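You operate a simulated robot arm through the tools that you are given. There is no shell and no other tool.

Carry out the task below with a simulated two-armed robot. There is one attempt and no reset: what you move stays moved.

Task
Stop mill three at 2 passes, then switch its pump and water off.
Fine: the counter ends on 2; the shaft stands still before its two water valves are shut; leave the other controls as they are.
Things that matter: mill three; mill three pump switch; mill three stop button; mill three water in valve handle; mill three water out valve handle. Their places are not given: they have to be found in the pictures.

Only the result counts: the job must be done as asked and must still hold three seconds after the hand-in. Knocking over, shifting, dropping, spilling or breaking anything else fails it.

Robot
Two 6-joint arms with fingered hands on one trunk that stands fixed in place. Base frame: the origin is at the foot of the trunk, x ahead of it, y to its left, z up. Lengths are in mm, angles in degrees, forces in N, time in s.
The left shoulder is at [20, 157, 829], the right one opposite. With the tool pointing down near the work surface each hand reaches from about 360 to 820 mm from the base axis, measured 20 degrees to its own side. Payload 4.1 kg a hand.
Tool frame (each hand has its own): the origin (TCP) lies between the finger pads and is the grasp point; the fingertips stand 33 mm ahead of it; z points along the fingers, y is the line along which they close. The gripper opens to 112 mm; its body begins 39 mm behind the TCP. The gripper is a hand of 4 fingers: y runs from the thumb to the fingers, the wrist lies at [-16, -118, -200] in the tool frame, and closing takes about 1.5 s.
Orientation is told as [roll, pitch, yaw] about the base's x, y, z axes, in that order, counted from this pose: with the fingers straight down and the wrist toward the robot, the tool's x, y and z point along [0, 1, 0], [1, 0, 0] and [0, 0, -1] of the base frame.

Tools
- The arms move only by the tool arm_command. It takes "left_moves", "right_moves" or both (then of equal length, played together; a hand with none holds still); each is a list of rows, each a list of 2 entries, a list of its own where there are three numbers: the shift along the tool's x, y, z in mm, then the turn, a rotation vector about the tool's x, y, z in degrees. In form: [[[tx, ty, tz], [rx, ry, rz]], ...]. A call has 1 to 20 rows; each row is the pose to reach, as a shift and turn from the pose commanded when the call began, along the tool's axes at that moment. "left_jaw" and "right_jaw" are, for a hand that has rows, the opening, from 0 (shut) to 1 (fully open), set as the call begins (left out, the last holds). Each row takes 0.2 s and may step no farther than 50 mm and 8.6 degrees from the row before; otherwise, or with a gripper value out of range, the whole call is refused. A pose out of reach is approached as far as the arm can. The call stops where the force on the tool passes 40 N (or 10 N more than at its start, if that is more) or the arm is blocked; 0.2 s more then pass. Each finger travels about 72 mm/s and halts on what it meets, pressing with about 26 N; the grip force reading is that of the motor and also rises with nothing between the fingers. The clock runs only during rows and for 0.2 s after the last one: add rows that repeat a pose to give the fingers time. The reply holds the time, the measured pose of the TCP, the force on the tool along the base axes, the opening and the grip force, in the units named above and with some noise, with the torque about the TCP (base axes, N m) and any sound that the robot's microphone picked up.
- Cameras (640 x 400 px; columns grow to the right, rows downward): "scene" is now at [50.3, -41.1, 1463.5]; the picture's right is [-0.45, -0.89, 0.00], its down [-0.49, 0.25, -0.84] and it looks along [0.75, -0.37, -0.55] (base axes); focal length 230 px, centre (320, 200). "left" rides on the left gripper at [-66, -89, -130] in its tool frame; the picture's right is [-0.79, -0.29, 0.54], its down [0.55, -0.71, 0.44] and it looks along [0.26, 0.64, 0.72] (tool axes); focal length 247 px, centre (320, 200). "right" rides on the right gripper at [66, -89, -130] in its tool frame; the picture's right is [-0.79, 0.29, -0.54], its down [-0.55, -0.71, 0.44] and it looks along [-0.26, 0.64, 0.72] (tool axes); focal length 247 px, centre (320, 200).
- grab_frame(camera): a new picture of that camera. The clock stands still meanwhile.
- finger_targets(index, middle, ring, thumb_bend, thumb_turn, hand): sets how far each is bent, from 0 (flat) to 1 (curled in); at 0.3 the hand is open as for a grip, at 0.7 the pads meet at the TCP. One left out holds its place. A second passes; each finger stops where it meets its share of the squeeze, and holds until it gets a number again. A gripper value or a shape takes the hand back. It gives what a move gives, with no picture; readings hold the bend of each and the force on the fingers (four entries, about 0 where the hand has none), thumb and palm. thumb_turn goes from beside the hand (0) to across from the fingers (1), as for a grip.
- set_grasp(shape, hand): the hand has 4 fingers and takes this shape, open, in about a second: jaw (thumb against the fingers, like two jaws); tri (thumb and two fingers); tip (a fingertip pinch); poke (one finger out to press); point (the index stretched); flat (the hand flat); cup (the hand cupped); fist (a fist). The gripper value then closes the fingers along that shape, each until it touches; the sizes above hold for jaw. It gives what a move gives, with no picture.
- pan_tilt(pan, tilt): turns the head with the scene camera to pan (to the left, within 86 degrees either way) and tilt (down, from -29 to 69), counted from straight ahead of the robot. It gives what a move gives.
- point_at(camera, pixels): there is no depth. For up to 12 entries [column, row, z] of the newest picture of that camera ("zoom" is the newest enlarged one), the place [x, y] in the base frame at which the ray of that pixel passes the height z, good to about 2 mm. The clock stands still meanwhile.
- close_up(camera, box): a new picture of the part [left, top, right, bottom] of that camera's present view, enlarged. The clock stands still meanwhile.
- job_done(): hands the job in; it is judged then, once.

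Unless the task says otherwise, let go and move clear before handing in.

The tools are called by a JSON object that holds its "fn" and its "kwargs". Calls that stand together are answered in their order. arm_command: Moves the arms, as the interface text tells. Its arguments: {"type":"object","properties":{"left_moves":{"type":"array","items":{"type":"array"}},"left_jaw":{"type":"number"},"right_moves":{"type":"array","items":{"type":"array"}},"right_jaw":{"type":"number"}},"required":[]} The other tools are called the same way: set_grasp (shape, hand) gives the hand a shape; finger_targets (index, middle, ring, thumb_bend, thumb_turn, hand) moves the fingers one by one; pan_tilt (pan, tilt) turns the head that bears the scene camera; grab_frame (camera) takes a picture; point_at (camera, pixels) gives the place at which the rays of pixels pass given heights; close_up (camera, box) takes an enlarged picture of a part of a camera's view; job_done () hands the job in.

At the start:

```text
time_s: 0.0
left_tool_pos: [320.1, -12.0, 1341.1]
left_tool_rot: [0.0, -0.1, -27.5]
left_force: [-0.8, -0.5, -0.3]
left_ft_torque: [0.03, -0.01, 0.0]
left_width: 111.6
left_gripper_force: 0.0
left_shape: jaw
left_bend: [0.3, 0.3, 0.3, 0.3, 0.98]
left_finger forces: [0.0, 0.1, 0.0, 0.0, 0.1, 0.0]
right_tool_pos: [306.4, -347.9, 1299.4]
right_tool_rot: [0.0, 0.0, -27.5]
right_force: [0.5, 0.6, -0.6]
right_ft_torque: [-0.01, 0.02, 0.02]
right_width: 111.6
right_gripper_force: 0.1
right_shape: jaw
right_bend: [0.3, 0.3, 0.3, 0.3, 0.98]
right_finger forces: [0.0, 0.1, 0.1, 0.1, 0.0, 0.0]
head pan, tilt (commanded): [-26.5, 33.3]
```

scene: 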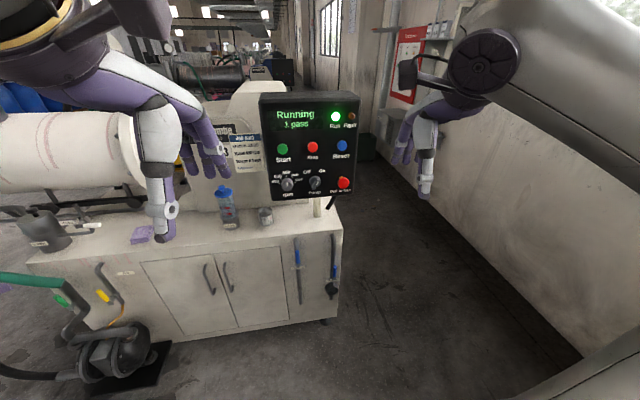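
right: 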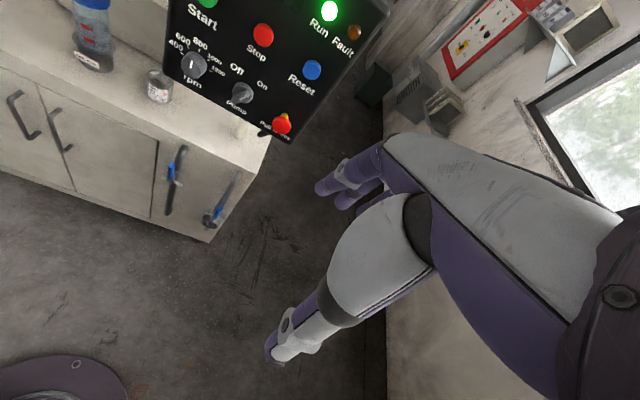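
left: 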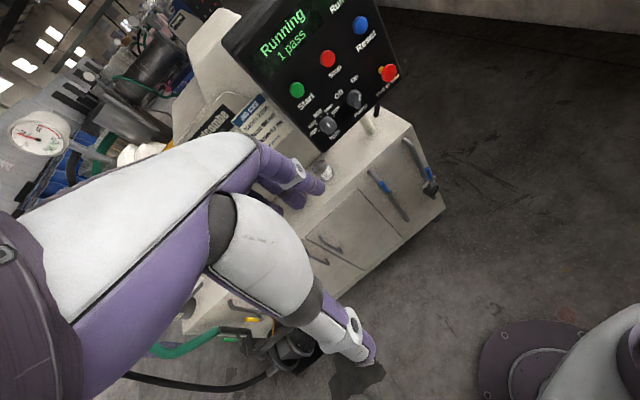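

The panel at about (310,145) in the scene shows "Running, 1 pass", with the Stop button near (313,147), a pump knob near (315,183), and two blue-handled valves near (298,260) and (333,270). I'll enlarge these regions before moving; the clock stands still meanwhile.

{"fn": "close_up", "kwargs": {"camera": "scene", "box": [220, 70, 380, 210]}}

{"fn": "close_up", "kwargs": {"camera": "scene", "box": [250, 200, 370, 330]}}

{"fn": "close_up", "kwargs": {"camera": "scene", "box": [0, 60, 250, 220]}}

{"fn": "close_up", "kwargs": {"camera": "scene", "box": [0, 200, 250, 400]}}

{"fn": "close_up", "kwargs": {"camera": "right", "box": [140, 0, 400, 250]}}

{"fn": "close_up", "kwargs": {"camera": "left", "box": [200, 0, 450, 250]}}

```text
2.86 times, centred on (300, 140) of scene
```

zoom: 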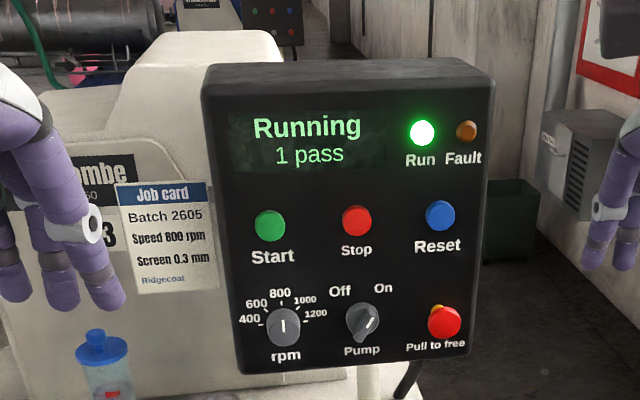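

```text
3.08 times, centred on (310, 265) of scene
```

zoom: 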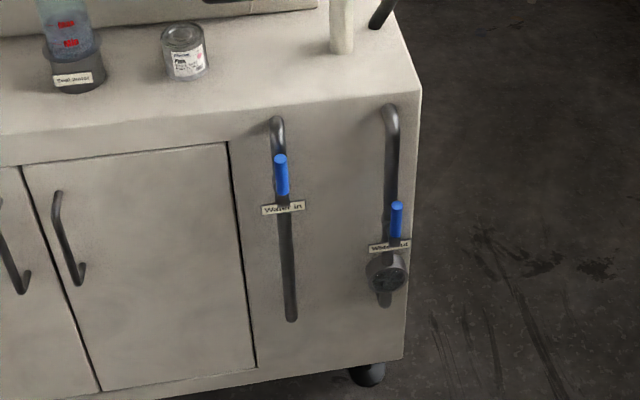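

```text
2.50 times, centred on (125, 140) of scene
```

zoom: 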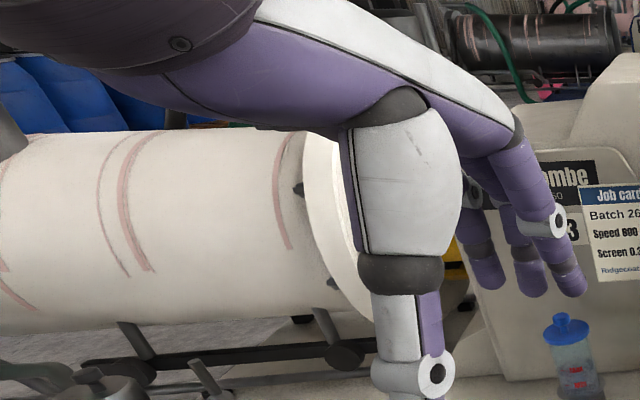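

```text
2.00 times, centred on (125, 300) of scene
```

zoom: 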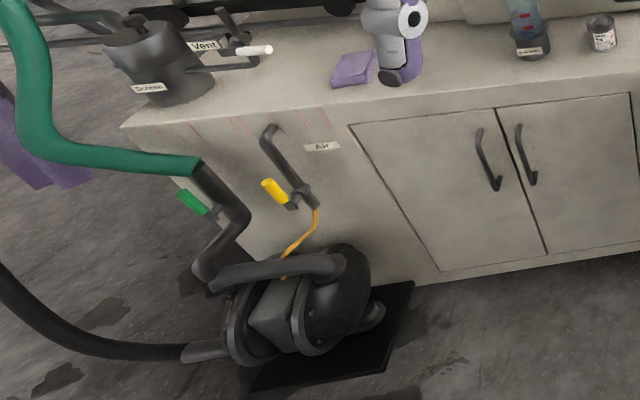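

```text
1.60 times, centred on (270, 125) of right
```

zoom: 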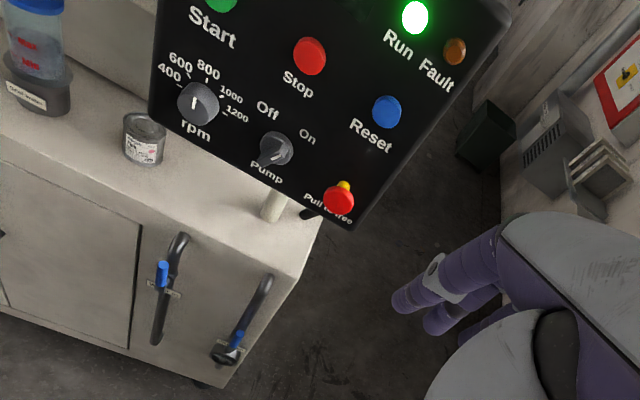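

```text
1.60 times, centred on (325, 125) of left
```

zoom: 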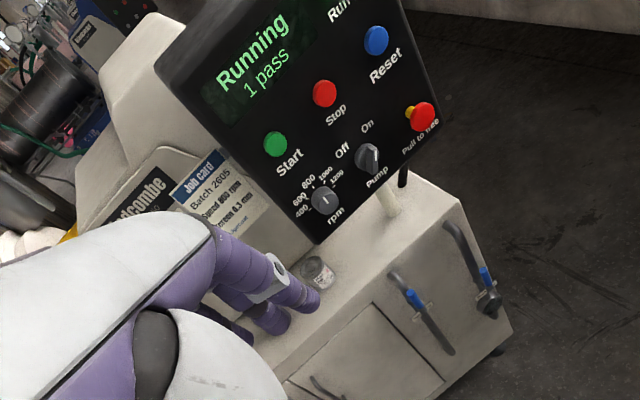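

The zoom pictures give clear pixels for Stop, Pump, Reset, E-stop, and both blue handles in all three cameras. I'll get rays at two heights so I can triangulate them.

{"fn": "point_at", "kwargs": {"camera": "scene", "pixels": [[312.95, 147, 1100], [282.5, 149.1, 1100], [342, 145.25, 1100], [343.75, 182.7, 1100], [315.4, 182, 1100], [287, 184.4, 1100], [297.3, 252, 700], [297.7, 262.7, 700], [335, 267.3, 700], [334.7, 278, 700], [272, 268.6, 700], [352, 95, 1100]]}}

{"fn": "point_at", "kwargs": {"camera": "right", "pixels": [[263.1, 35.6, 1100], [311.9, 70, 1100], [281.9, 125, 1100], [241.9, 93.8, 1100], [193.1, 64.4, 1100], [171.25, 164.4, 700], [170.6, 179.4, 700], [220, 208, 700], [216, 215.6, 700]]}}

{"fn": "point_at", "kwargs": {"camera": "left", "pixels": [[327.5, 58.1, 1100], [296.9, 90.6, 1100], [360, 25.6, 1100], [388.75, 73.1, 1100], [355.6, 98.75, 1100], [328, 125, 1100], [381.25, 182.5, 700], [387.5, 191.9, 700], [427.5, 168.1, 700], [431.9, 181.25, 700]]}}

```text
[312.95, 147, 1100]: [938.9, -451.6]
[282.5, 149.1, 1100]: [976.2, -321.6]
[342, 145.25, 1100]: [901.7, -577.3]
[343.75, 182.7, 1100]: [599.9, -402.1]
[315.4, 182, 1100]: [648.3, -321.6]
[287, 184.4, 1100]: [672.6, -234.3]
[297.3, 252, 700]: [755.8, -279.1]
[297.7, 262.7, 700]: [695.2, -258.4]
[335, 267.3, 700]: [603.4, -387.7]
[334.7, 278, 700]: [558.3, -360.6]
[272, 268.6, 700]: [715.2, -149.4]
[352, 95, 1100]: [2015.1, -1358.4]
```

```text
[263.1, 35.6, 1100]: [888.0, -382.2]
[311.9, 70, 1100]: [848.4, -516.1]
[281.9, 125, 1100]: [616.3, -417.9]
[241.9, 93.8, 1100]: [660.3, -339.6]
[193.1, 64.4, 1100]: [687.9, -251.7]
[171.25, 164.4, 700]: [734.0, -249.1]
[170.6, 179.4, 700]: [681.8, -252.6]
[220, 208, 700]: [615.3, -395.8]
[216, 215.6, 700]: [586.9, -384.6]
```

```text
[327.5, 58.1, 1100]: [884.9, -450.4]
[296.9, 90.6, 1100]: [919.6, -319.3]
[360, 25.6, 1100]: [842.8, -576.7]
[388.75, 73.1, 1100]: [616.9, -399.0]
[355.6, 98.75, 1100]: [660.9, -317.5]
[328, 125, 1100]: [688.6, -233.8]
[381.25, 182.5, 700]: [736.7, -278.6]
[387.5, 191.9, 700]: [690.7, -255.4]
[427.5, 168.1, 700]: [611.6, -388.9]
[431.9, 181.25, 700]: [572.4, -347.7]
```

Triangulation puts Stop near (708,-345,1194), the pump knob near (712,-352,1060), the valves near (670,-250,~755) and (617,-396,~655), and the panel faces roughly along yaw -20. I'll shape the right hand to poke, ready to stand by in front of Stop.

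{"fn": "set_grasp", "kwargs": {"shape": "poke", "hand": "right"}}

{"fn": "arm_command", "kwargs": {"right_moves": [[[15.28, 18.75, 9.55], [-8.169, 0.535, -0.535]], [[30.6, 37.5, 19.1], [-16.34, 1.07, -1.07]], [[45.8, 56.3, 28.6], [-24.5, 1.6, -1.6]], [[61.1, 75, 38.2], [-32.7, 2.14, -2.14]], [[76.4, 93.8, 47.7], [-40.8, 2.68, -2.68]], [[91.7, 112.5, 57.3], [-49, 3.2, -3.2]], [[107, 131.3, 66.8], [-57.2, 3.74, -3.74]], [[122.2, 150, 76.4], [-65.4, 4.3, -4.3]], [[137.5, 168.8, 85.9], [-73.5, 4.8, -4.8]], [[152.8, 187.5, 95.5], [-81.7, 5.35, -5.35]], [[168.1, 206.3, 105], [-89.86, 5.89, -5.89]]]}}

{"fn": "grab_frame", "kwargs": {"camera": "scene"}}

{"fn": "grab_frame", "kwargs": {"camera": "right"}}

{"fn": "grab_frame", "kwargs": {"camera": "left"}}

```text
time_s: 0.9
left_tool_pos: [321.3, -11.5, 1340.4]
left_tool_rot: [0.0, 0.0, -27.6]
left_force: [-0.5, -0.3, 0.8]
left_ft_torque: [0.01, 0.02, 0.01]
left_width: 111.6
left_gripper_force: 0.0
left_shape: jaw
left_bend: [0.3, 0.3, 0.3, 0.3, 0.98]
left_finger forces: [0.0, 0.1, 0.1, 0.0, 0.1, 0.0]
right_tool_pos: [306.7, -350.1, 1299.1]
right_tool_rot: [0.0, -0.1, -27.5]
right_force: [-0.2, -0.6, 0.1]
right_ft_torque: [0.01, 0.01, 0.0]
right_width: 0.0
right_gripper_force: 0.0
right_shape: poke
right_bend: [0.7, 0.7, 0.99, 1.0, 1.0]
right_finger forces: [0.0, 0.1, 0.0, 0.1, 0.1, 0.0]
head pan, tilt (commanded): [-26.5, 33.3]
```

```text
time_s: 3.3
left_tool_pos: [320.0, -11.4, 1341.1]
left_tool_rot: [-0.1, 0.1, -27.5]
left_force: [-0.2, -0.6, 0.6]
left_ft_torque: [0.04, -0.04, 0.01]
left_width: 111.7
left_gripper_force: 0.1
left_shape: jaw
left_bend: [0.3, 0.3, 0.3, 0.3, 0.98]
left_finger forces: [0.0, 0.0, 0.1, 0.0, 0.0, 0.0]
right_tool_pos: [550.6, -206.7, 1214.8]
right_tool_rot: [44.6, -86.3, -68.6]
right_force: [-0.4, 0.3, 0.5]
right_ft_torque: [-0.02, 0.05, 0.02]
right_width: 0.1
right_gripper_force: 0.1
right_shape: poke
right_bend: [0.7, 0.7, 0.99, 1.0, 1.0]
right_finger forces: [0.0, 0.0, 0.0, 0.1, 0.0, 0.0]
right hand out of reach, approached as far as the arm can: row 9, 10, 11
head pan, tilt (commanded): [-26.5, 33.3]
```

```text
taken
```

scene: 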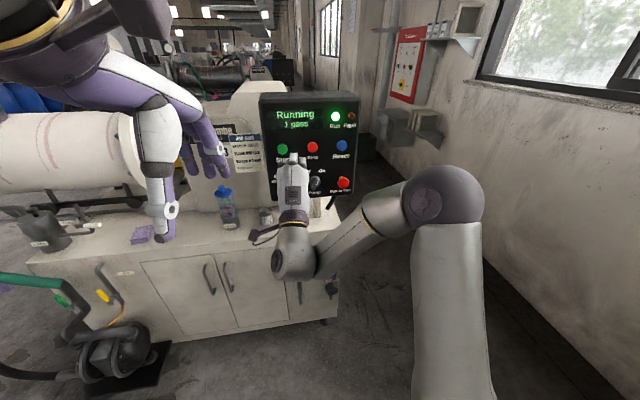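

```text
taken
```

right: 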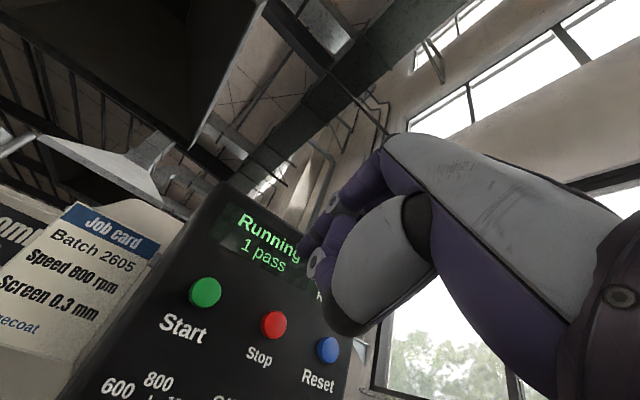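

```text
taken
```

left: 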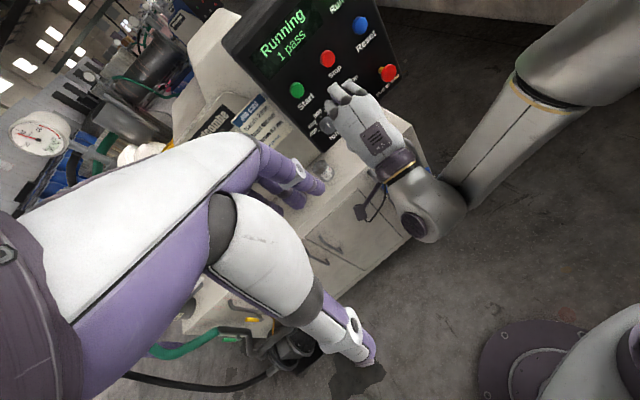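

The panel still reads 1 pass; the right hand stopped short of its target (reported out of reach in the last rows, TCP at (551,-207,1215)). I'll look closely at the hand shape and its place relative to the panel.

{"fn": "close_up", "kwargs": {"camera": "scene", "box": [230, 80, 390, 220]}}

{"fn": "close_up", "kwargs": {"camera": "left", "box": [250, 0, 450, 200]}}

{"fn": "close_up", "kwargs": {"camera": "right", "box": [150, 180, 400, 400]}}

```text
2.86 times, centred on (310, 150) of scene
```

zoom: 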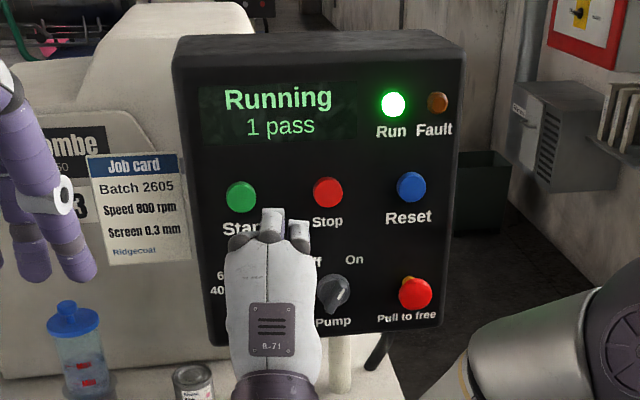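

```text
2.00 times, centred on (350, 100) of left
```

zoom: 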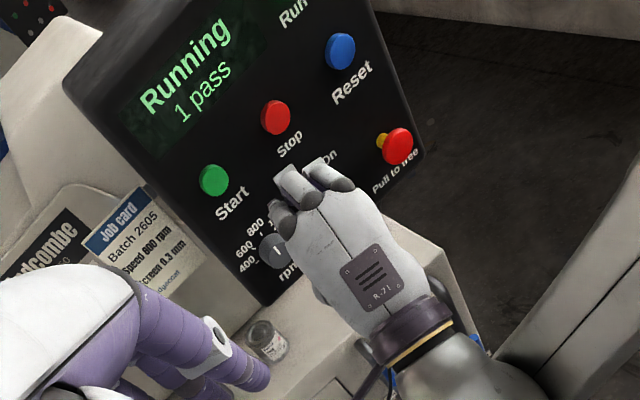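

```text
1.82 times, centred on (275, 290) of right
```

zoom: 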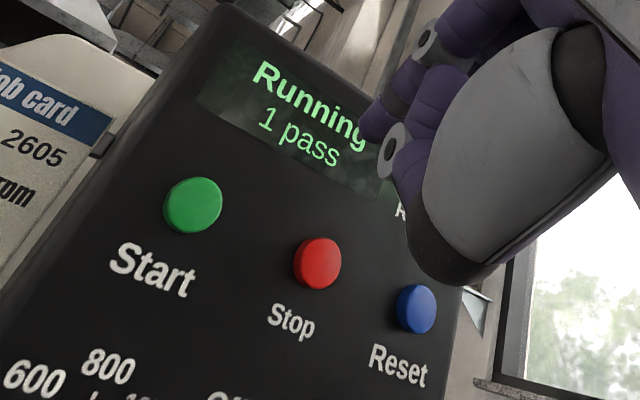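

The poke finger shows at (267,212) in the zoom, and the wrist seems bent near its limit with the hand upright. I'll roll the hand about its own axis so the wrist lies to the right, which should suit the forearm better and bring the target into reach.

{"fn": "arm_command", "kwargs": {"right_moves": [[[0, 0, 0], [0, 0, -8.4]], [[0, 0, 0], [0, 0, -16.8]], [[0, 0, 0], [0, 0, -25.2]], [[0, 0, 0], [0, 0, -33.6]], [[0, 0, 0], [0, 0, -42]], [[0, 0, 0], [0, 0, -50.4]], [[0, 0, 0], [0, 0, -58.8]]]}}

{"fn": "grab_frame", "kwargs": {"camera": "scene"}}

{"fn": "grab_frame", "kwargs": {"camera": "right"}}

```text
time_s: 4.9
left_tool_pos: [320.7, -11.7, 1340.4]
left_tool_rot: [0.0, -0.1, -27.5]
left_force: [-0.4, -0.3, -0.4]
left_ft_torque: [-0.01, 0.01, -0.02]
left_width: 111.8
left_gripper_force: 0.1
left_shape: jaw
left_bend: [0.3, 0.3, 0.3, 0.3, 0.98]
left_finger forces: [0.0, 0.0, 0.0, 0.1, 0.1, 0.1]
right_tool_pos: [521.5, -113.4, 1269.8]
right_tool_rot: [-83.8, -33.2, 59.1]
right_force: [-0.1, -0.5, 0.0]
right_ft_torque: [-0.05, 0.0, -0.03]
right_width: 0.0
right_gripper_force: 0.0
right_shape: poke
right_bend: [0.7, 0.7, 0.99, 1.0, 1.0]
right_finger forces: [0.0, 0.1, 0.0, 0.0, 0.0, 0.0]
right hand out of reach, approached as far as the arm can: row 1, 2, 3, 4, 5, 6, 7
head pan, tilt (commanded): [-26.5, 33.3]
```

```text
taken
```

scene: 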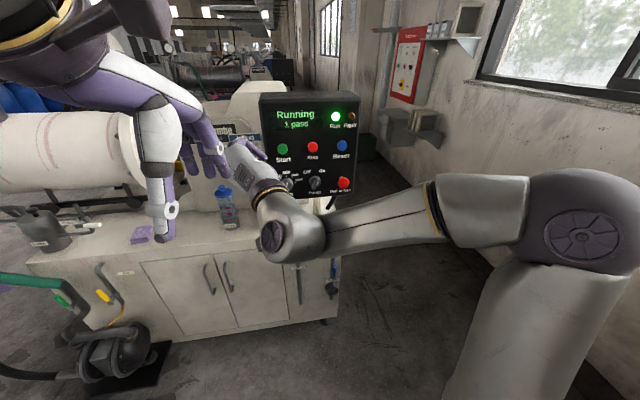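

```text
taken
```

right: 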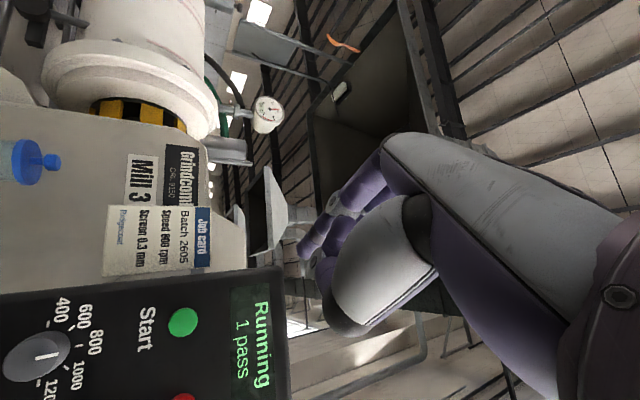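

The picture confirms "Mill 3" (147,180 in the right view), still 1 pass; that roll direction pushed the arm further away. I'll undo the roll and lower the finger pitch by 30 degrees so the fingers point forward and slightly down, which was reachable earlier.

{"fn": "arm_command", "kwargs": {"right_moves": [[[0, 0, 0], [3.4, 1.9, 7.2]], [[0, 0, 0], [6.8, 3.85, 14.35]], [[0, 0, 0], [10.2, 5.8, 21.5]], [[0, 0, 0], [13.65, 7.7, 28.7]], [[0, 0, 0], [17.1, 9.6, 35.9]], [[0, 0, 0], [20.5, 11.55, 43.05]], [[0, 0, 0], [23.9, 13.5, 50.2]], [[0, 0, 0], [27.3, 15.4, 57.4]]]}}

{"fn": "grab_frame", "kwargs": {"camera": "scene"}}

{"fn": "grab_frame", "kwargs": {"camera": "right"}}

```text
time_s: 6.7
left_tool_pos: [322.2, -11.7, 1343.7]
left_tool_rot: [-0.2, -0.7, -27.2]
left_force: [-4.7, 8.3, 32.0]
left_ft_torque: [-1.18, -1.59, 0.21]
left_width: 111.9
left_gripper_force: 0.1
left_shape: jaw
left_bend: [0.28, 0.3, 0.3, 0.3, 0.98]
left_finger forces: [0.0, 0.1, 0.0, 0.1, 0.0, 0.1]
right_tool_pos: [521.8, -114.9, 1266.0]
right_tool_rot: [3.4, -54.5, -30.7]
right_force: [5.0, -9.4, -31.6]
right_ft_torque: [-1.38, -4.23, 0.98]
right_width: 0.1
right_gripper_force: 0.0
right_shape: poke
right_bend: [0.7, 0.7, 0.99, 1.0, 1.0]
right_finger forces: [0.0, 0.1, 0.1, 0.0, 0.1, 0.1]
head pan, tilt (commanded): [-26.5, 33.3]
```

```text
taken
```

scene: 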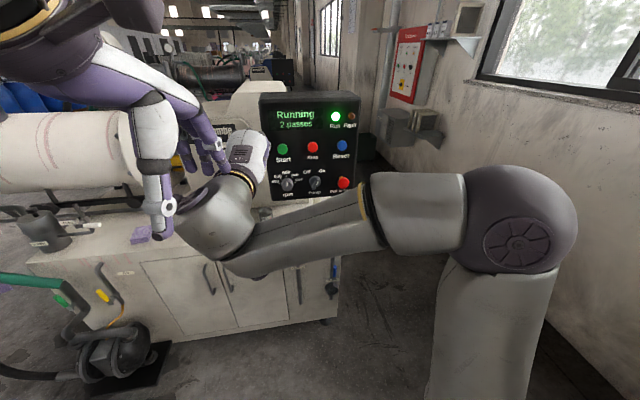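

```text
taken
```

right: 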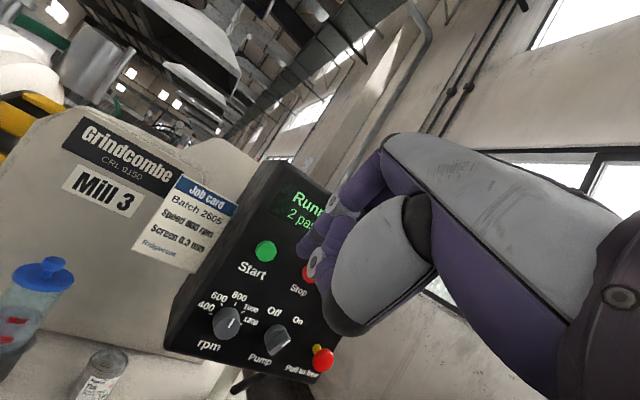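

The counter now reads "2 passes", so I must press Stop soon; the right wrist is also touching the left hand (about 32 N on both). I'll move the right hand right and down, away from the left hand, to a standoff in front of Stop.

{"fn": "arm_command", "kwargs": {"right_moves": [[[-25.6, 12.5, 34.3], [0, 0, 0]], [[-51.3, 24.9, 68.5], [0, 0, 0]], [[-76.9, 37.4, 102.8], [0, 0, 0]], [[-102.6, 49.8, 137], [0, 0, 0]], [[-128.2, 62.3, 171.3], [0, 0, 0]]]}}

{"fn": "grab_frame", "kwargs": {"camera": "scene"}}

{"fn": "grab_frame", "kwargs": {"camera": "right"}}

{"fn": "grab_frame", "kwargs": {"camera": "left"}}

```text
time_s: 7.9
left_tool_pos: [320.7, -12.3, 1340.8]
left_tool_rot: [-0.1, 0.0, -27.5]
left_force: [-0.6, 0.2, 0.0]
left_ft_torque: [-0.02, -0.03, 0.0]
left_width: 111.8
left_gripper_force: 0.1
left_shape: jaw
left_bend: [0.3, 0.3, 0.3, 0.3, 0.98]
left_finger forces: [0.0, 0.0, 0.0, 0.0, 0.0, 0.0]
right_tool_pos: [618.9, -307.8, 1217.8]
right_tool_rot: [3.8, -54.8, -30.9]
right_force: [-0.1, -0.1, -0.6]
right_ft_torque: [-0.04, 0.02, 0.02]
right_width: 0.0
right_gripper_force: 0.0
right_shape: poke
right_bend: [0.7, 0.7, 0.99, 1.0, 1.0]
right_finger forces: [0.0, 0.0, 0.1, 0.0, 0.0, 0.0]
head pan, tilt (commanded): [-26.5, 33.3]
```

```text
taken
```

scene: 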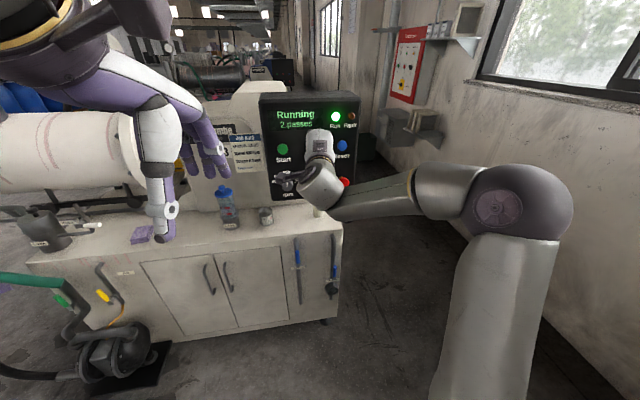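

```text
taken
```

right: 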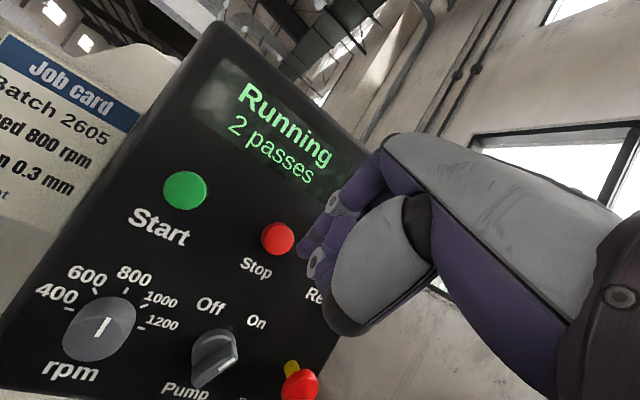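

```text
taken
```

left: 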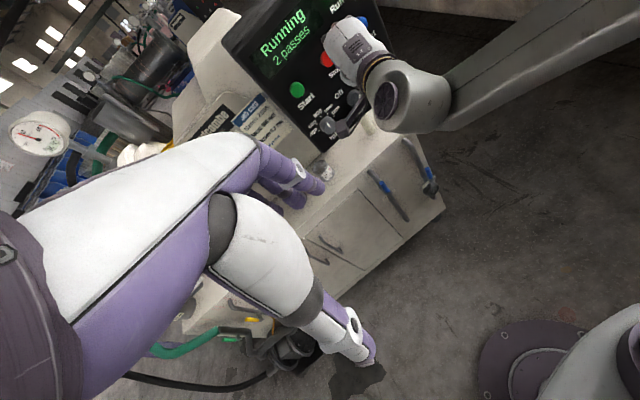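

The standoff worked: the display still reads "Running / 2 passes", and Stop triangulates well to about (722,-351,1189). I'll check the fingertip position near (308,258) in the right view before pressing.

{"fn": "close_up", "kwargs": {"camera": "right", "box": [210, 150, 410, 350]}}

{"fn": "close_up", "kwargs": {"camera": "scene", "box": [260, 80, 380, 220]}}

{"fn": "close_up", "kwargs": {"camera": "left", "box": [270, 0, 430, 140]}}

```text
2.00 times, centred on (310, 250) of right
```

zoom: 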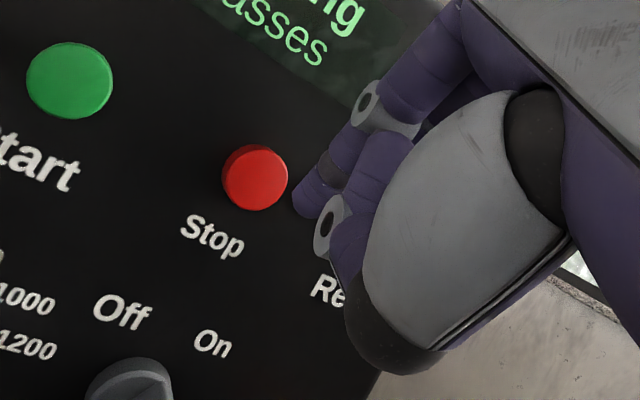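

```text
2.86 times, centred on (320, 150) of scene
```

zoom: 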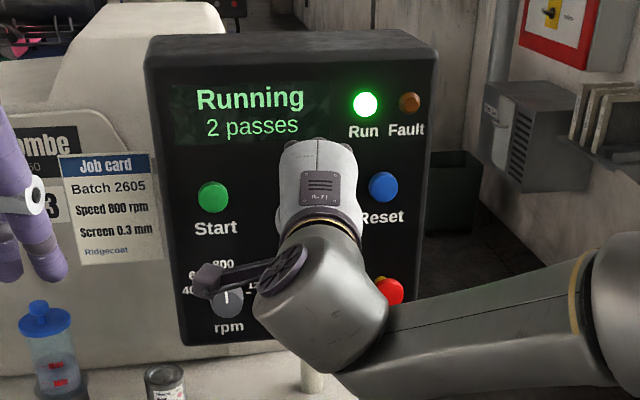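

```text
2.86 times, centred on (350, 70) of left
```

zoom: 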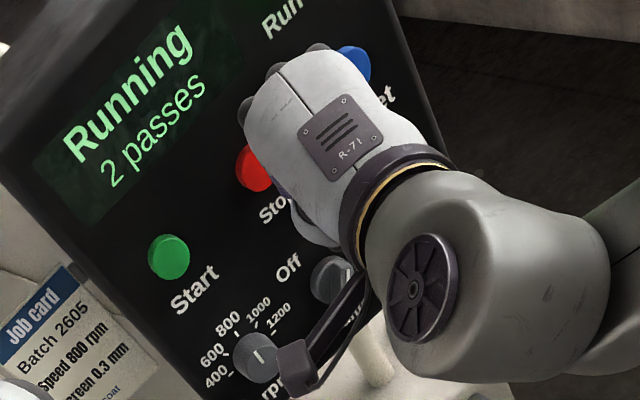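

The fingertip at about (302,256) in the right view matches the expected spot ~35 mm ahead of the TCP, so a straight move of (77,-31,-9) mm brings it onto Stop. I'll press now, going about 12 mm past contact.

{"fn": "arm_command", "kwargs": {"right_moves": [[[3.3, 16.1, 29.3], [0, 0, 0]], [[6.2, 29.8, 54.3], [0, 0, 0]], [[7.9, 38.1, 69.4], [0, 0, 0]], [[8.7, 42.2, 76.9], [0, 0, 0]], [[9.5, 45.9, 83.6], [0, 0, 0]]]}}

{"fn": "grab_frame", "kwargs": {"camera": "scene"}}

{"fn": "grab_frame", "kwargs": {"camera": "right"}}

```text
time_s: 9.1
left_tool_pos: [319.1, -11.2, 1340.7]
left_tool_rot: [-0.1, -0.1, -27.6]
left_force: [1.2, 0.6, 0.5]
left_ft_torque: [-0.02, 0.01, 0.0]
left_width: 111.4
left_gripper_force: 0.0
left_shape: jaw
left_bend: [0.3, 0.3, 0.3, 0.3, 0.98]
left_finger forces: [0.0, 0.0, 0.1, 0.0, 0.1, 0.0]
right_tool_pos: [701.1, -340.2, 1211.2]
right_tool_rot: [3.9, -55.1, -30.6]
right_force: [-39.9, 8.3, -1.0]
right_ft_torque: [0.18, 0.73, -0.01]
right_width: 0.0
right_gripper_force: 0.1
right_shape: poke
right_bend: [0.7, 0.7, 0.99, 1.0, 1.0]
right_finger forces: [27.2, 12.6, 0.1, 0.0, 0.1, 0.0]
head pan, tilt (commanded): [-26.5, 33.3]
heard: click
stopped in row 5 (right hand): the force on the tool passed its limit at 43 N (the readings are from after the stop); the commanded pose is now the measured one
```

```text
taken
```

scene: 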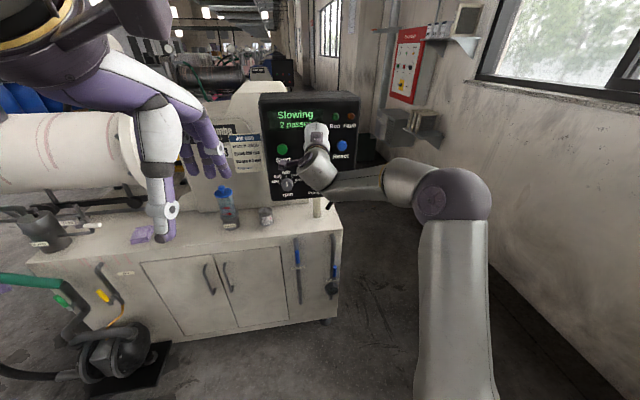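

```text
taken
```

right: 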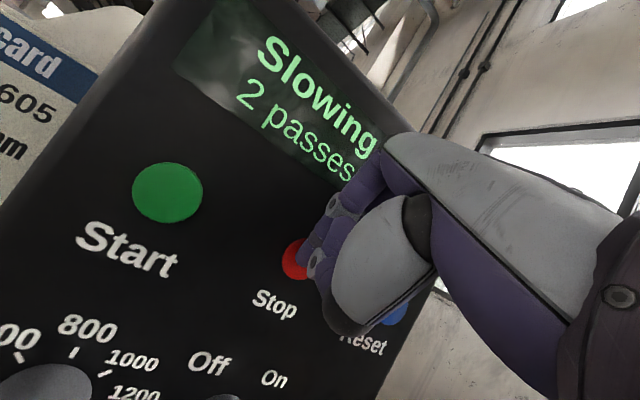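

A click was heard and the display now says "Slowing / 2 passes" — the stop took effect. I'll back the finger straight off the panel and look at the pump knob while the shaft runs down.

{"fn": "arm_command", "kwargs": {"right_moves": [[[-8.6, -19.5, -32.5], [0, 0, 0]], [[-17.3, -38.9, -65.1], [0, 0, 0]], [[-17.3, -38.9, -65.1], [0, 0, 0]]]}}

{"fn": "grab_frame", "kwargs": {"camera": "scene"}}

{"fn": "grab_frame", "kwargs": {"camera": "right"}}

{"fn": "grab_frame", "kwargs": {"camera": "left"}}

```text
time_s: 9.8
left_tool_pos: [321.2, -12.4, 1341.7]
left_tool_rot: [0.1, 0.0, -27.5]
left_force: [0.2, 0.9, -0.9]
left_ft_torque: [-0.04, 0.0, 0.05]
left_width: 111.7
left_gripper_force: 0.0
left_shape: jaw
left_bend: [0.3, 0.3, 0.3, 0.3, 0.98]
left_finger forces: [0.0, 0.0, 0.1, 0.1, 0.0, 0.0]
right_tool_pos: [628.2, -321.0, 1212.8]
right_tool_rot: [3.9, -54.9, -30.7]
right_force: [0.0, 0.2, -0.4]
right_ft_torque: [0.03, 0.0, -0.02]
right_width: 0.0
right_gripper_force: 0.0
right_shape: poke
right_bend: [0.7, 0.7, 0.99, 1.0, 1.0]
right_finger forces: [0.1, 0.1, 0.0, 0.1, 0.0, 0.0]
head pan, tilt (commanded): [-26.5, 33.3]
```

```text
taken
```

scene: 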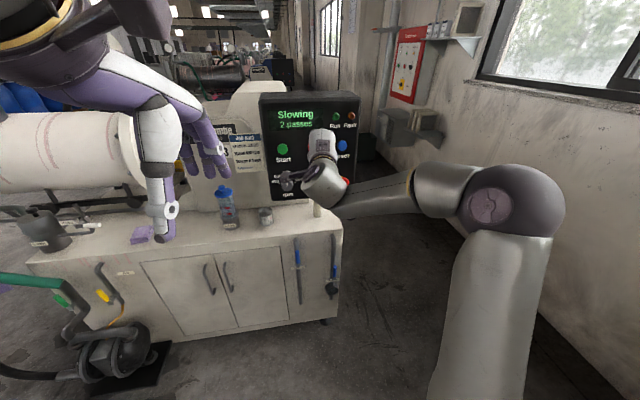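

```text
taken
```

right: 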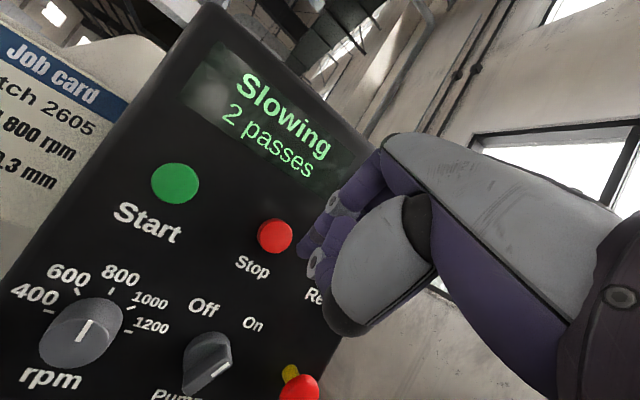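

```text
taken
```

left: 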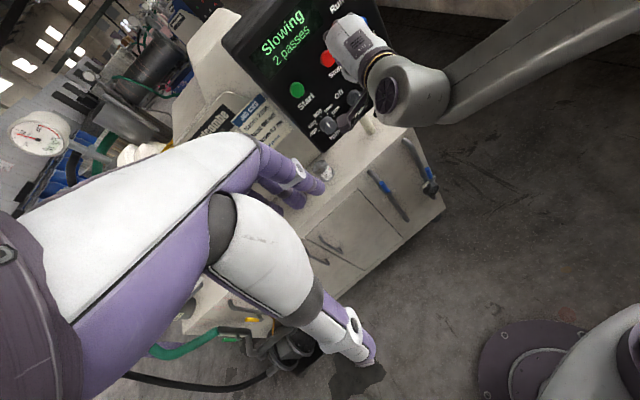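

The display reads "Slowing / 2 passes" and the finger is clear. The pump knob sits at about (208,365) in the right view; I'll enlarge it and the Off/On marks.

{"fn": "close_up", "kwargs": {"camera": "right", "box": [130, 280, 330, 400]}}

{"fn": "close_up", "kwargs": {"camera": "left", "box": [290, 60, 450, 220]}}

{"fn": "close_up", "kwargs": {"camera": "scene", "box": [260, 80, 380, 220]}}

```text
3.20 times, centred on (230, 340) of right
```

zoom: 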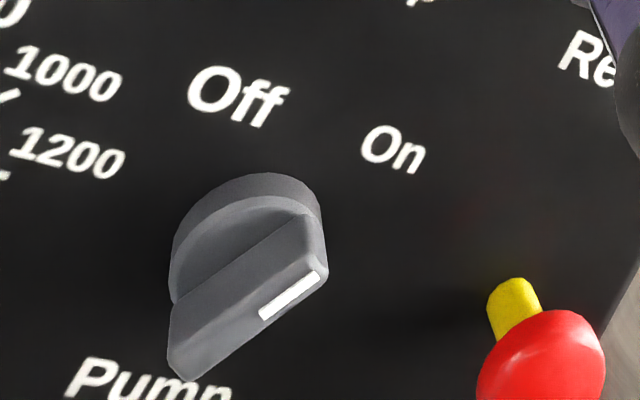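

```text
2.50 times, centred on (370, 140) of left
```

zoom: 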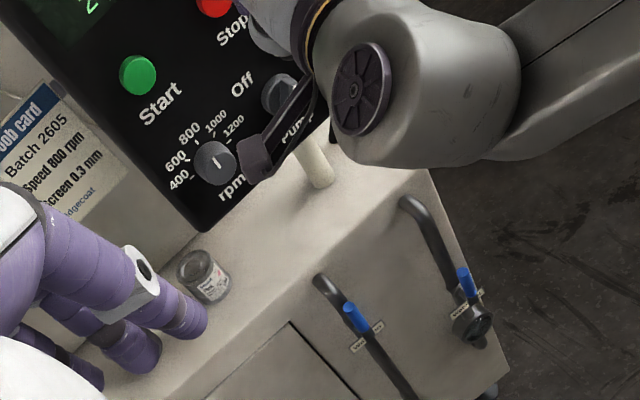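

```text
2.86 times, centred on (320, 150) of scene
```

zoom: 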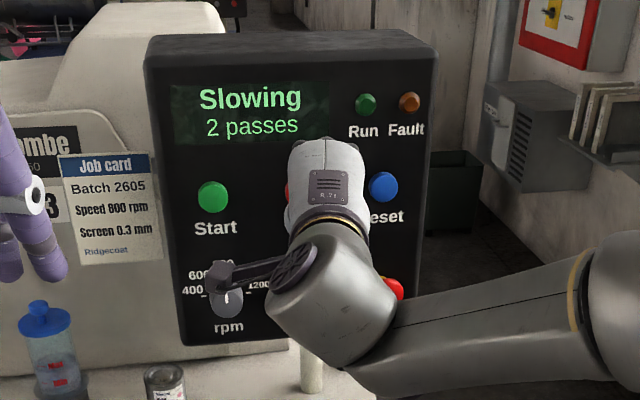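

The knob is a bar grip whose white mark (290,295 in the zoom) points toward On; turning it counter-clockwise brings it to Off. I'll get rays for Off, On, the bar ends and buttons to fix the panel plane.

{"fn": "point_at", "kwargs": {"camera": "right", "pixels": [[204.4, 307.8, 1080], [252.8, 323.75, 1080], [211.9, 378.1, 1050], [229.4, 363.4, 1050], [192.5, 393.75, 1050], [175, 183, 1150], [275, 236, 1150], [300, 390, 1050], [252, 265, 1150], [149, 223, 1150], [235, 95, 1250], [287, 155, 1250]]}}

{"fn": "point_at", "kwargs": {"camera": "scene", "pixels": [[307, 171.85, 1080], [322.05, 170.45, 1080], [318, 180, 1080], [312.6, 186.5, 1080], [282.3, 148.4, 1150], [311.9, 157.6, 1150], [283, 159.5, 1150]]}}

```text
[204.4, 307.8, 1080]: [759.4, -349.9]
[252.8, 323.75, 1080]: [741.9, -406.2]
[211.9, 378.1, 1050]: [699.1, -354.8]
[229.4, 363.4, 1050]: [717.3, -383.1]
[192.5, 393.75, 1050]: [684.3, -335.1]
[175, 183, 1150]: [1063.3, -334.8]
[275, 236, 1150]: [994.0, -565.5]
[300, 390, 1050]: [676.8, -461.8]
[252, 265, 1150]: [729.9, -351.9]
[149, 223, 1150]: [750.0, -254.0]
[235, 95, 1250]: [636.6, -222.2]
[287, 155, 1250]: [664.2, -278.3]
```

```text
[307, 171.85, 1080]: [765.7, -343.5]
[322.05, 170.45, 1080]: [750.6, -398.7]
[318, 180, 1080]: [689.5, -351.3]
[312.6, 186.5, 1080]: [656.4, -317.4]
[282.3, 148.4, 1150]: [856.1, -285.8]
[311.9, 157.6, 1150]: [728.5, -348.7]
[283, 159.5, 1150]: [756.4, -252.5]
```

Rays agree: the panel leans back about 11° and faces yaw about -12, with Off near (722,-325,1102), On near (716,-381,1098) and the knob axis near (711,-351,1060). I'll switch to the pointing shape for a slim single finger and look at it.

{"fn": "set_grasp", "kwargs": {"shape": "point", "hand": "right"}}

{"fn": "grab_frame", "kwargs": {"camera": "right"}}

{"fn": "close_up", "kwargs": {"camera": "scene", "box": [260, 80, 380, 220]}}

{"fn": "close_up", "kwargs": {"camera": "left", "box": [270, 0, 450, 140]}}

```text
time_s: 10.8
left_tool_pos: [321.9, -12.6, 1340.5]
left_tool_rot: [0.0, -0.1, -27.6]
left_force: [-1.1, -0.3, -0.4]
left_ft_torque: [0.0, 0.01, 0.01]
left_width: 111.7
left_gripper_force: 0.2
left_shape: jaw
left_bend: [0.3, 0.3, 0.3, 0.3, 0.98]
left_finger forces: [0.0, 0.1, 0.1, 0.0, 0.1, 0.1]
right_tool_pos: [629.4, -320.3, 1215.0]
right_tool_rot: [3.9, -55.0, -30.8]
right_force: [-0.7, -0.6, -0.7]
right_ft_torque: [0.02, 0.01, 0.0]
right_width: 0.4
right_gripper_force: 0.2
right_shape: point
right_bend: [0.19, 1.0, 1.0, 0.98, 0.88]
right_finger forces: [0.0, 0.0, 0.0, 0.1, 0.0, 0.1]
head pan, tilt (commanded): [-26.5, 33.3]
```

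```text
taken
```

right: 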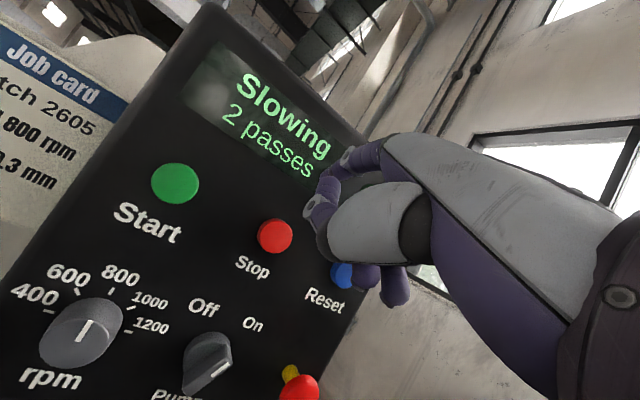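

```text
2.86 times, centred on (320, 150) of scene
```

zoom: 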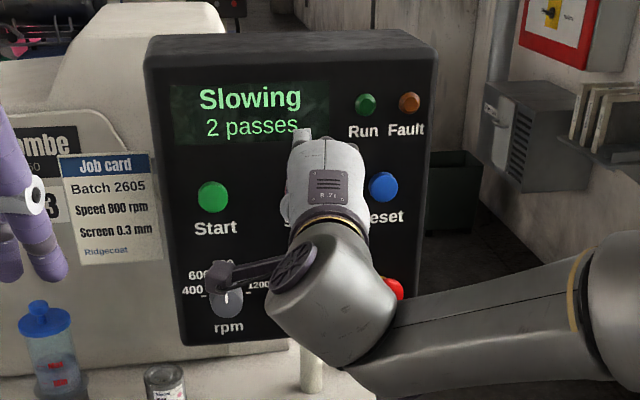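

```text
2.86 times, centred on (360, 70) of left
```

zoom: 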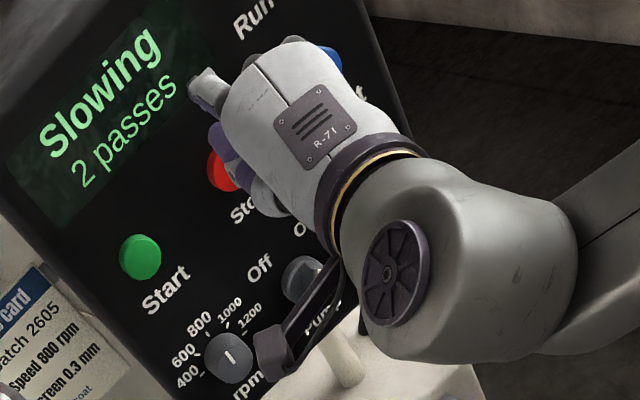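

The index is now stretched with the others curled; its tip seems near (300,135) in the scene zoom and near (335,170) in the right view. I'll enlarge the right view to pin down the tip before moving to the knob.

{"fn": "close_up", "kwargs": {"camera": "right", "box": [270, 110, 470, 310]}}

{"fn": "close_up", "kwargs": {"camera": "left", "box": [290, 0, 390, 80]}}

{"fn": "close_up", "kwargs": {"camera": "scene", "box": [290, 110, 350, 170]}}

```text
2.00 times, centred on (370, 210) of right
```

zoom: 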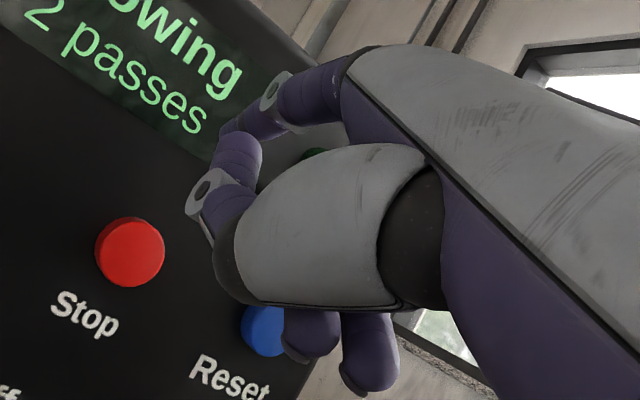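

```text
5.00 times, centred on (340, 40) of left
```

zoom: 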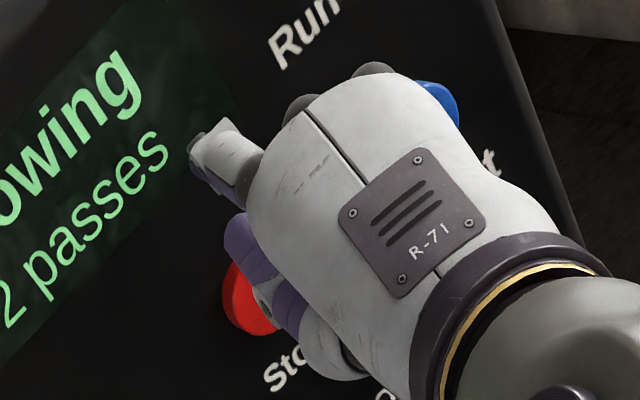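

```text
6.67 times, centred on (320, 140) of scene
```

zoom: 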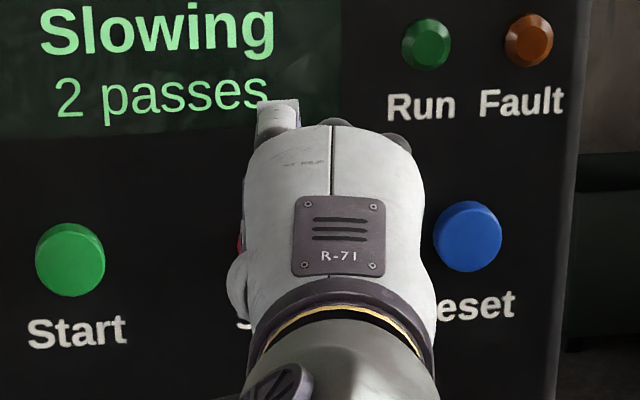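

The tip is about 15 mm to +x, 71 mm to +y and ~10 mm ahead of the TCP in the tool frame. I'll lower the hand to a standoff about 70 mm in front of the panel, just left of the pump knob, and look again.

{"fn": "arm_command", "kwargs": {"right_moves": [[[-0.8, -35.9, 16.7], [0, 0, 0]], [[-1.7, -71.8, 33.5], [0, 0, 0]], [[-2.5, -107.6, 50.2], [0, 0, 0]], [[-3.4, -143.5, 67], [0, 0, 0]], [[-4.2, -179.4, 83.7], [0, 0, 0]]]}}

{"fn": "grab_frame", "kwargs": {"camera": "right"}}

{"fn": "grab_frame", "kwargs": {"camera": "scene"}}

{"fn": "close_up", "kwargs": {"camera": "scene", "box": [260, 80, 380, 220]}}

{"fn": "close_up", "kwargs": {"camera": "left", "box": [290, 40, 450, 180]}}

```text
time_s: 11.9
left_tool_pos: [321.3, -13.3, 1341.2]
left_tool_rot: [0.0, 0.0, -27.5]
left_force: [0.5, 0.4, -0.8]
left_ft_torque: [-0.03, -0.01, -0.01]
left_width: 112.0
left_gripper_force: 0.0
left_shape: jaw
left_bend: [0.3, 0.3, 0.3, 0.3, 0.98]
left_finger forces: [0.1, 0.0, 0.0, 0.0, 0.1, 0.1]
right_tool_pos: [598.9, -300.4, 1018.9]
right_tool_rot: [4.0, -55.1, -30.9]
right_force: [0.4, 0.1, -0.7]
right_ft_torque: [-0.04, -0.01, -0.01]
right_width: 0.0
right_gripper_force: 0.1
right_shape: point
right_bend: [0.19, 1.0, 1.0, 0.98, 0.88]
right_finger forces: [0.0, 0.0, 0.0, 0.0, 0.1, 0.0]
head pan, tilt (commanded): [-26.5, 33.3]
```

```text
taken
```

right: 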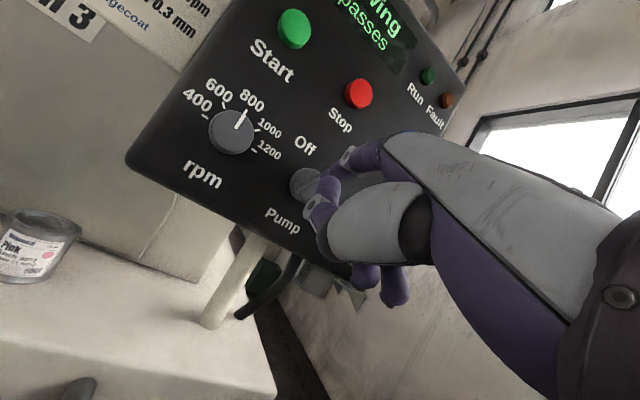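

```text
taken
```

scene: 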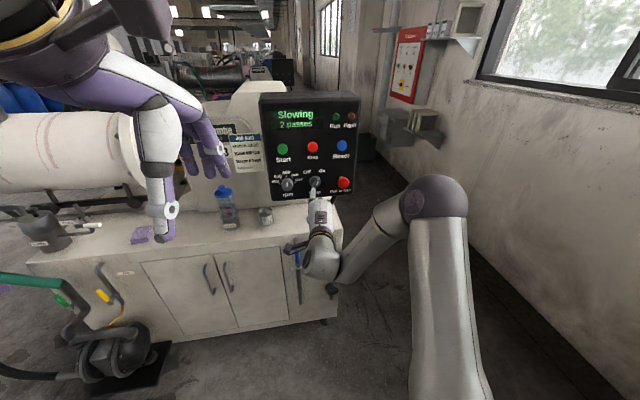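

```text
2.86 times, centred on (320, 150) of scene
```

zoom: 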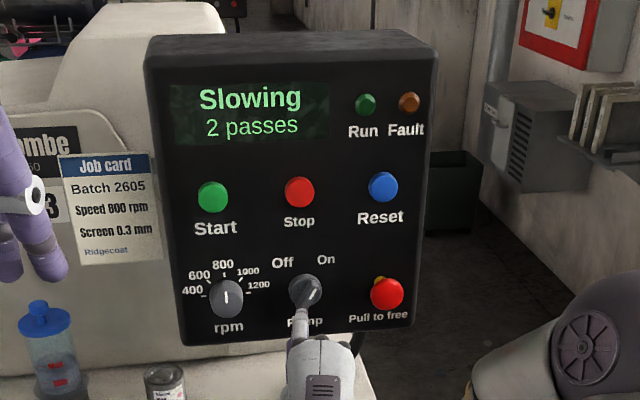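

```text
2.86 times, centred on (370, 110) of left
```

zoom: 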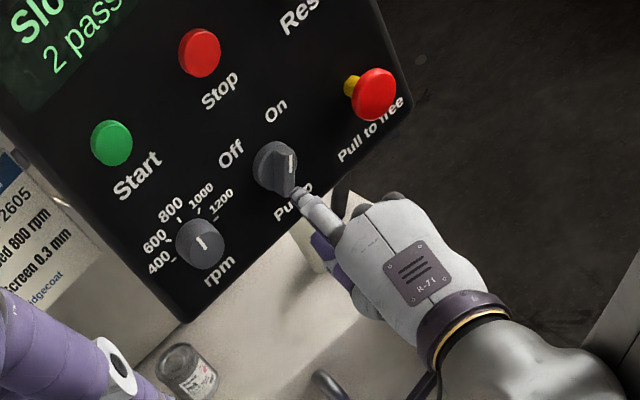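

Now the index tip shows clearly just below and in front of the knob, at (299,312) in the scene zoom and (297,190) in the left zoom; the display still reads "Slowing". I'll magnify further to measure the tip and knob.

{"fn": "close_up", "kwargs": {"camera": "scene", "box": [290, 160, 350, 210]}}

{"fn": "close_up", "kwargs": {"camera": "left", "box": [320, 70, 400, 130]}}

{"fn": "close_up", "kwargs": {"camera": "right", "box": [250, 110, 410, 260]}}

```text
8.00 times, centred on (320, 185) of scene
```

zoom: 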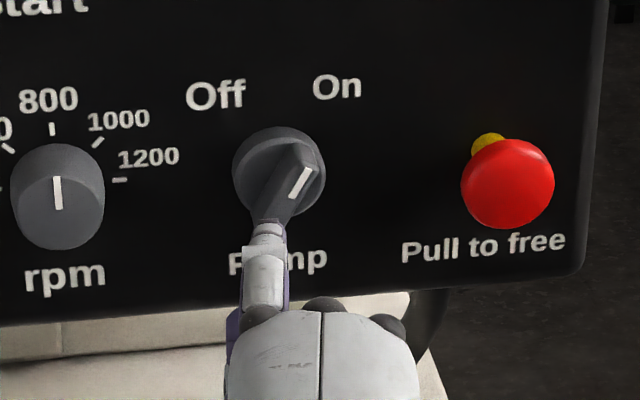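

```text
6.67 times, centred on (360, 100) of left
```

zoom: 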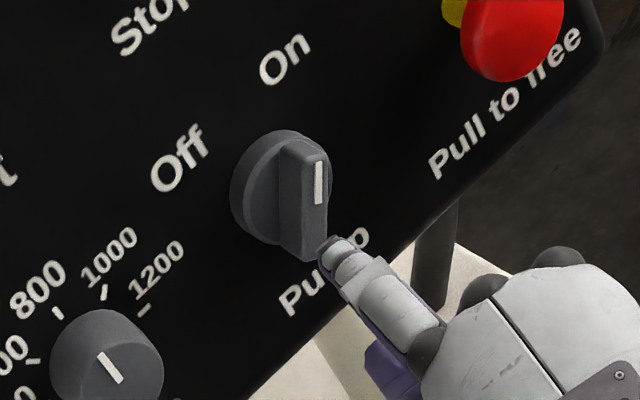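

```text
2.67 times, centred on (330, 185) of right
```

zoom: 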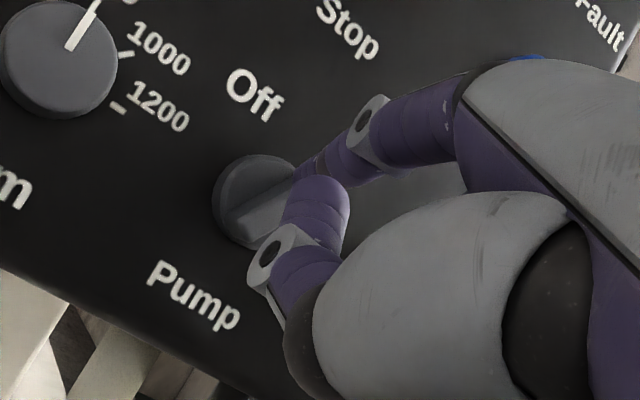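

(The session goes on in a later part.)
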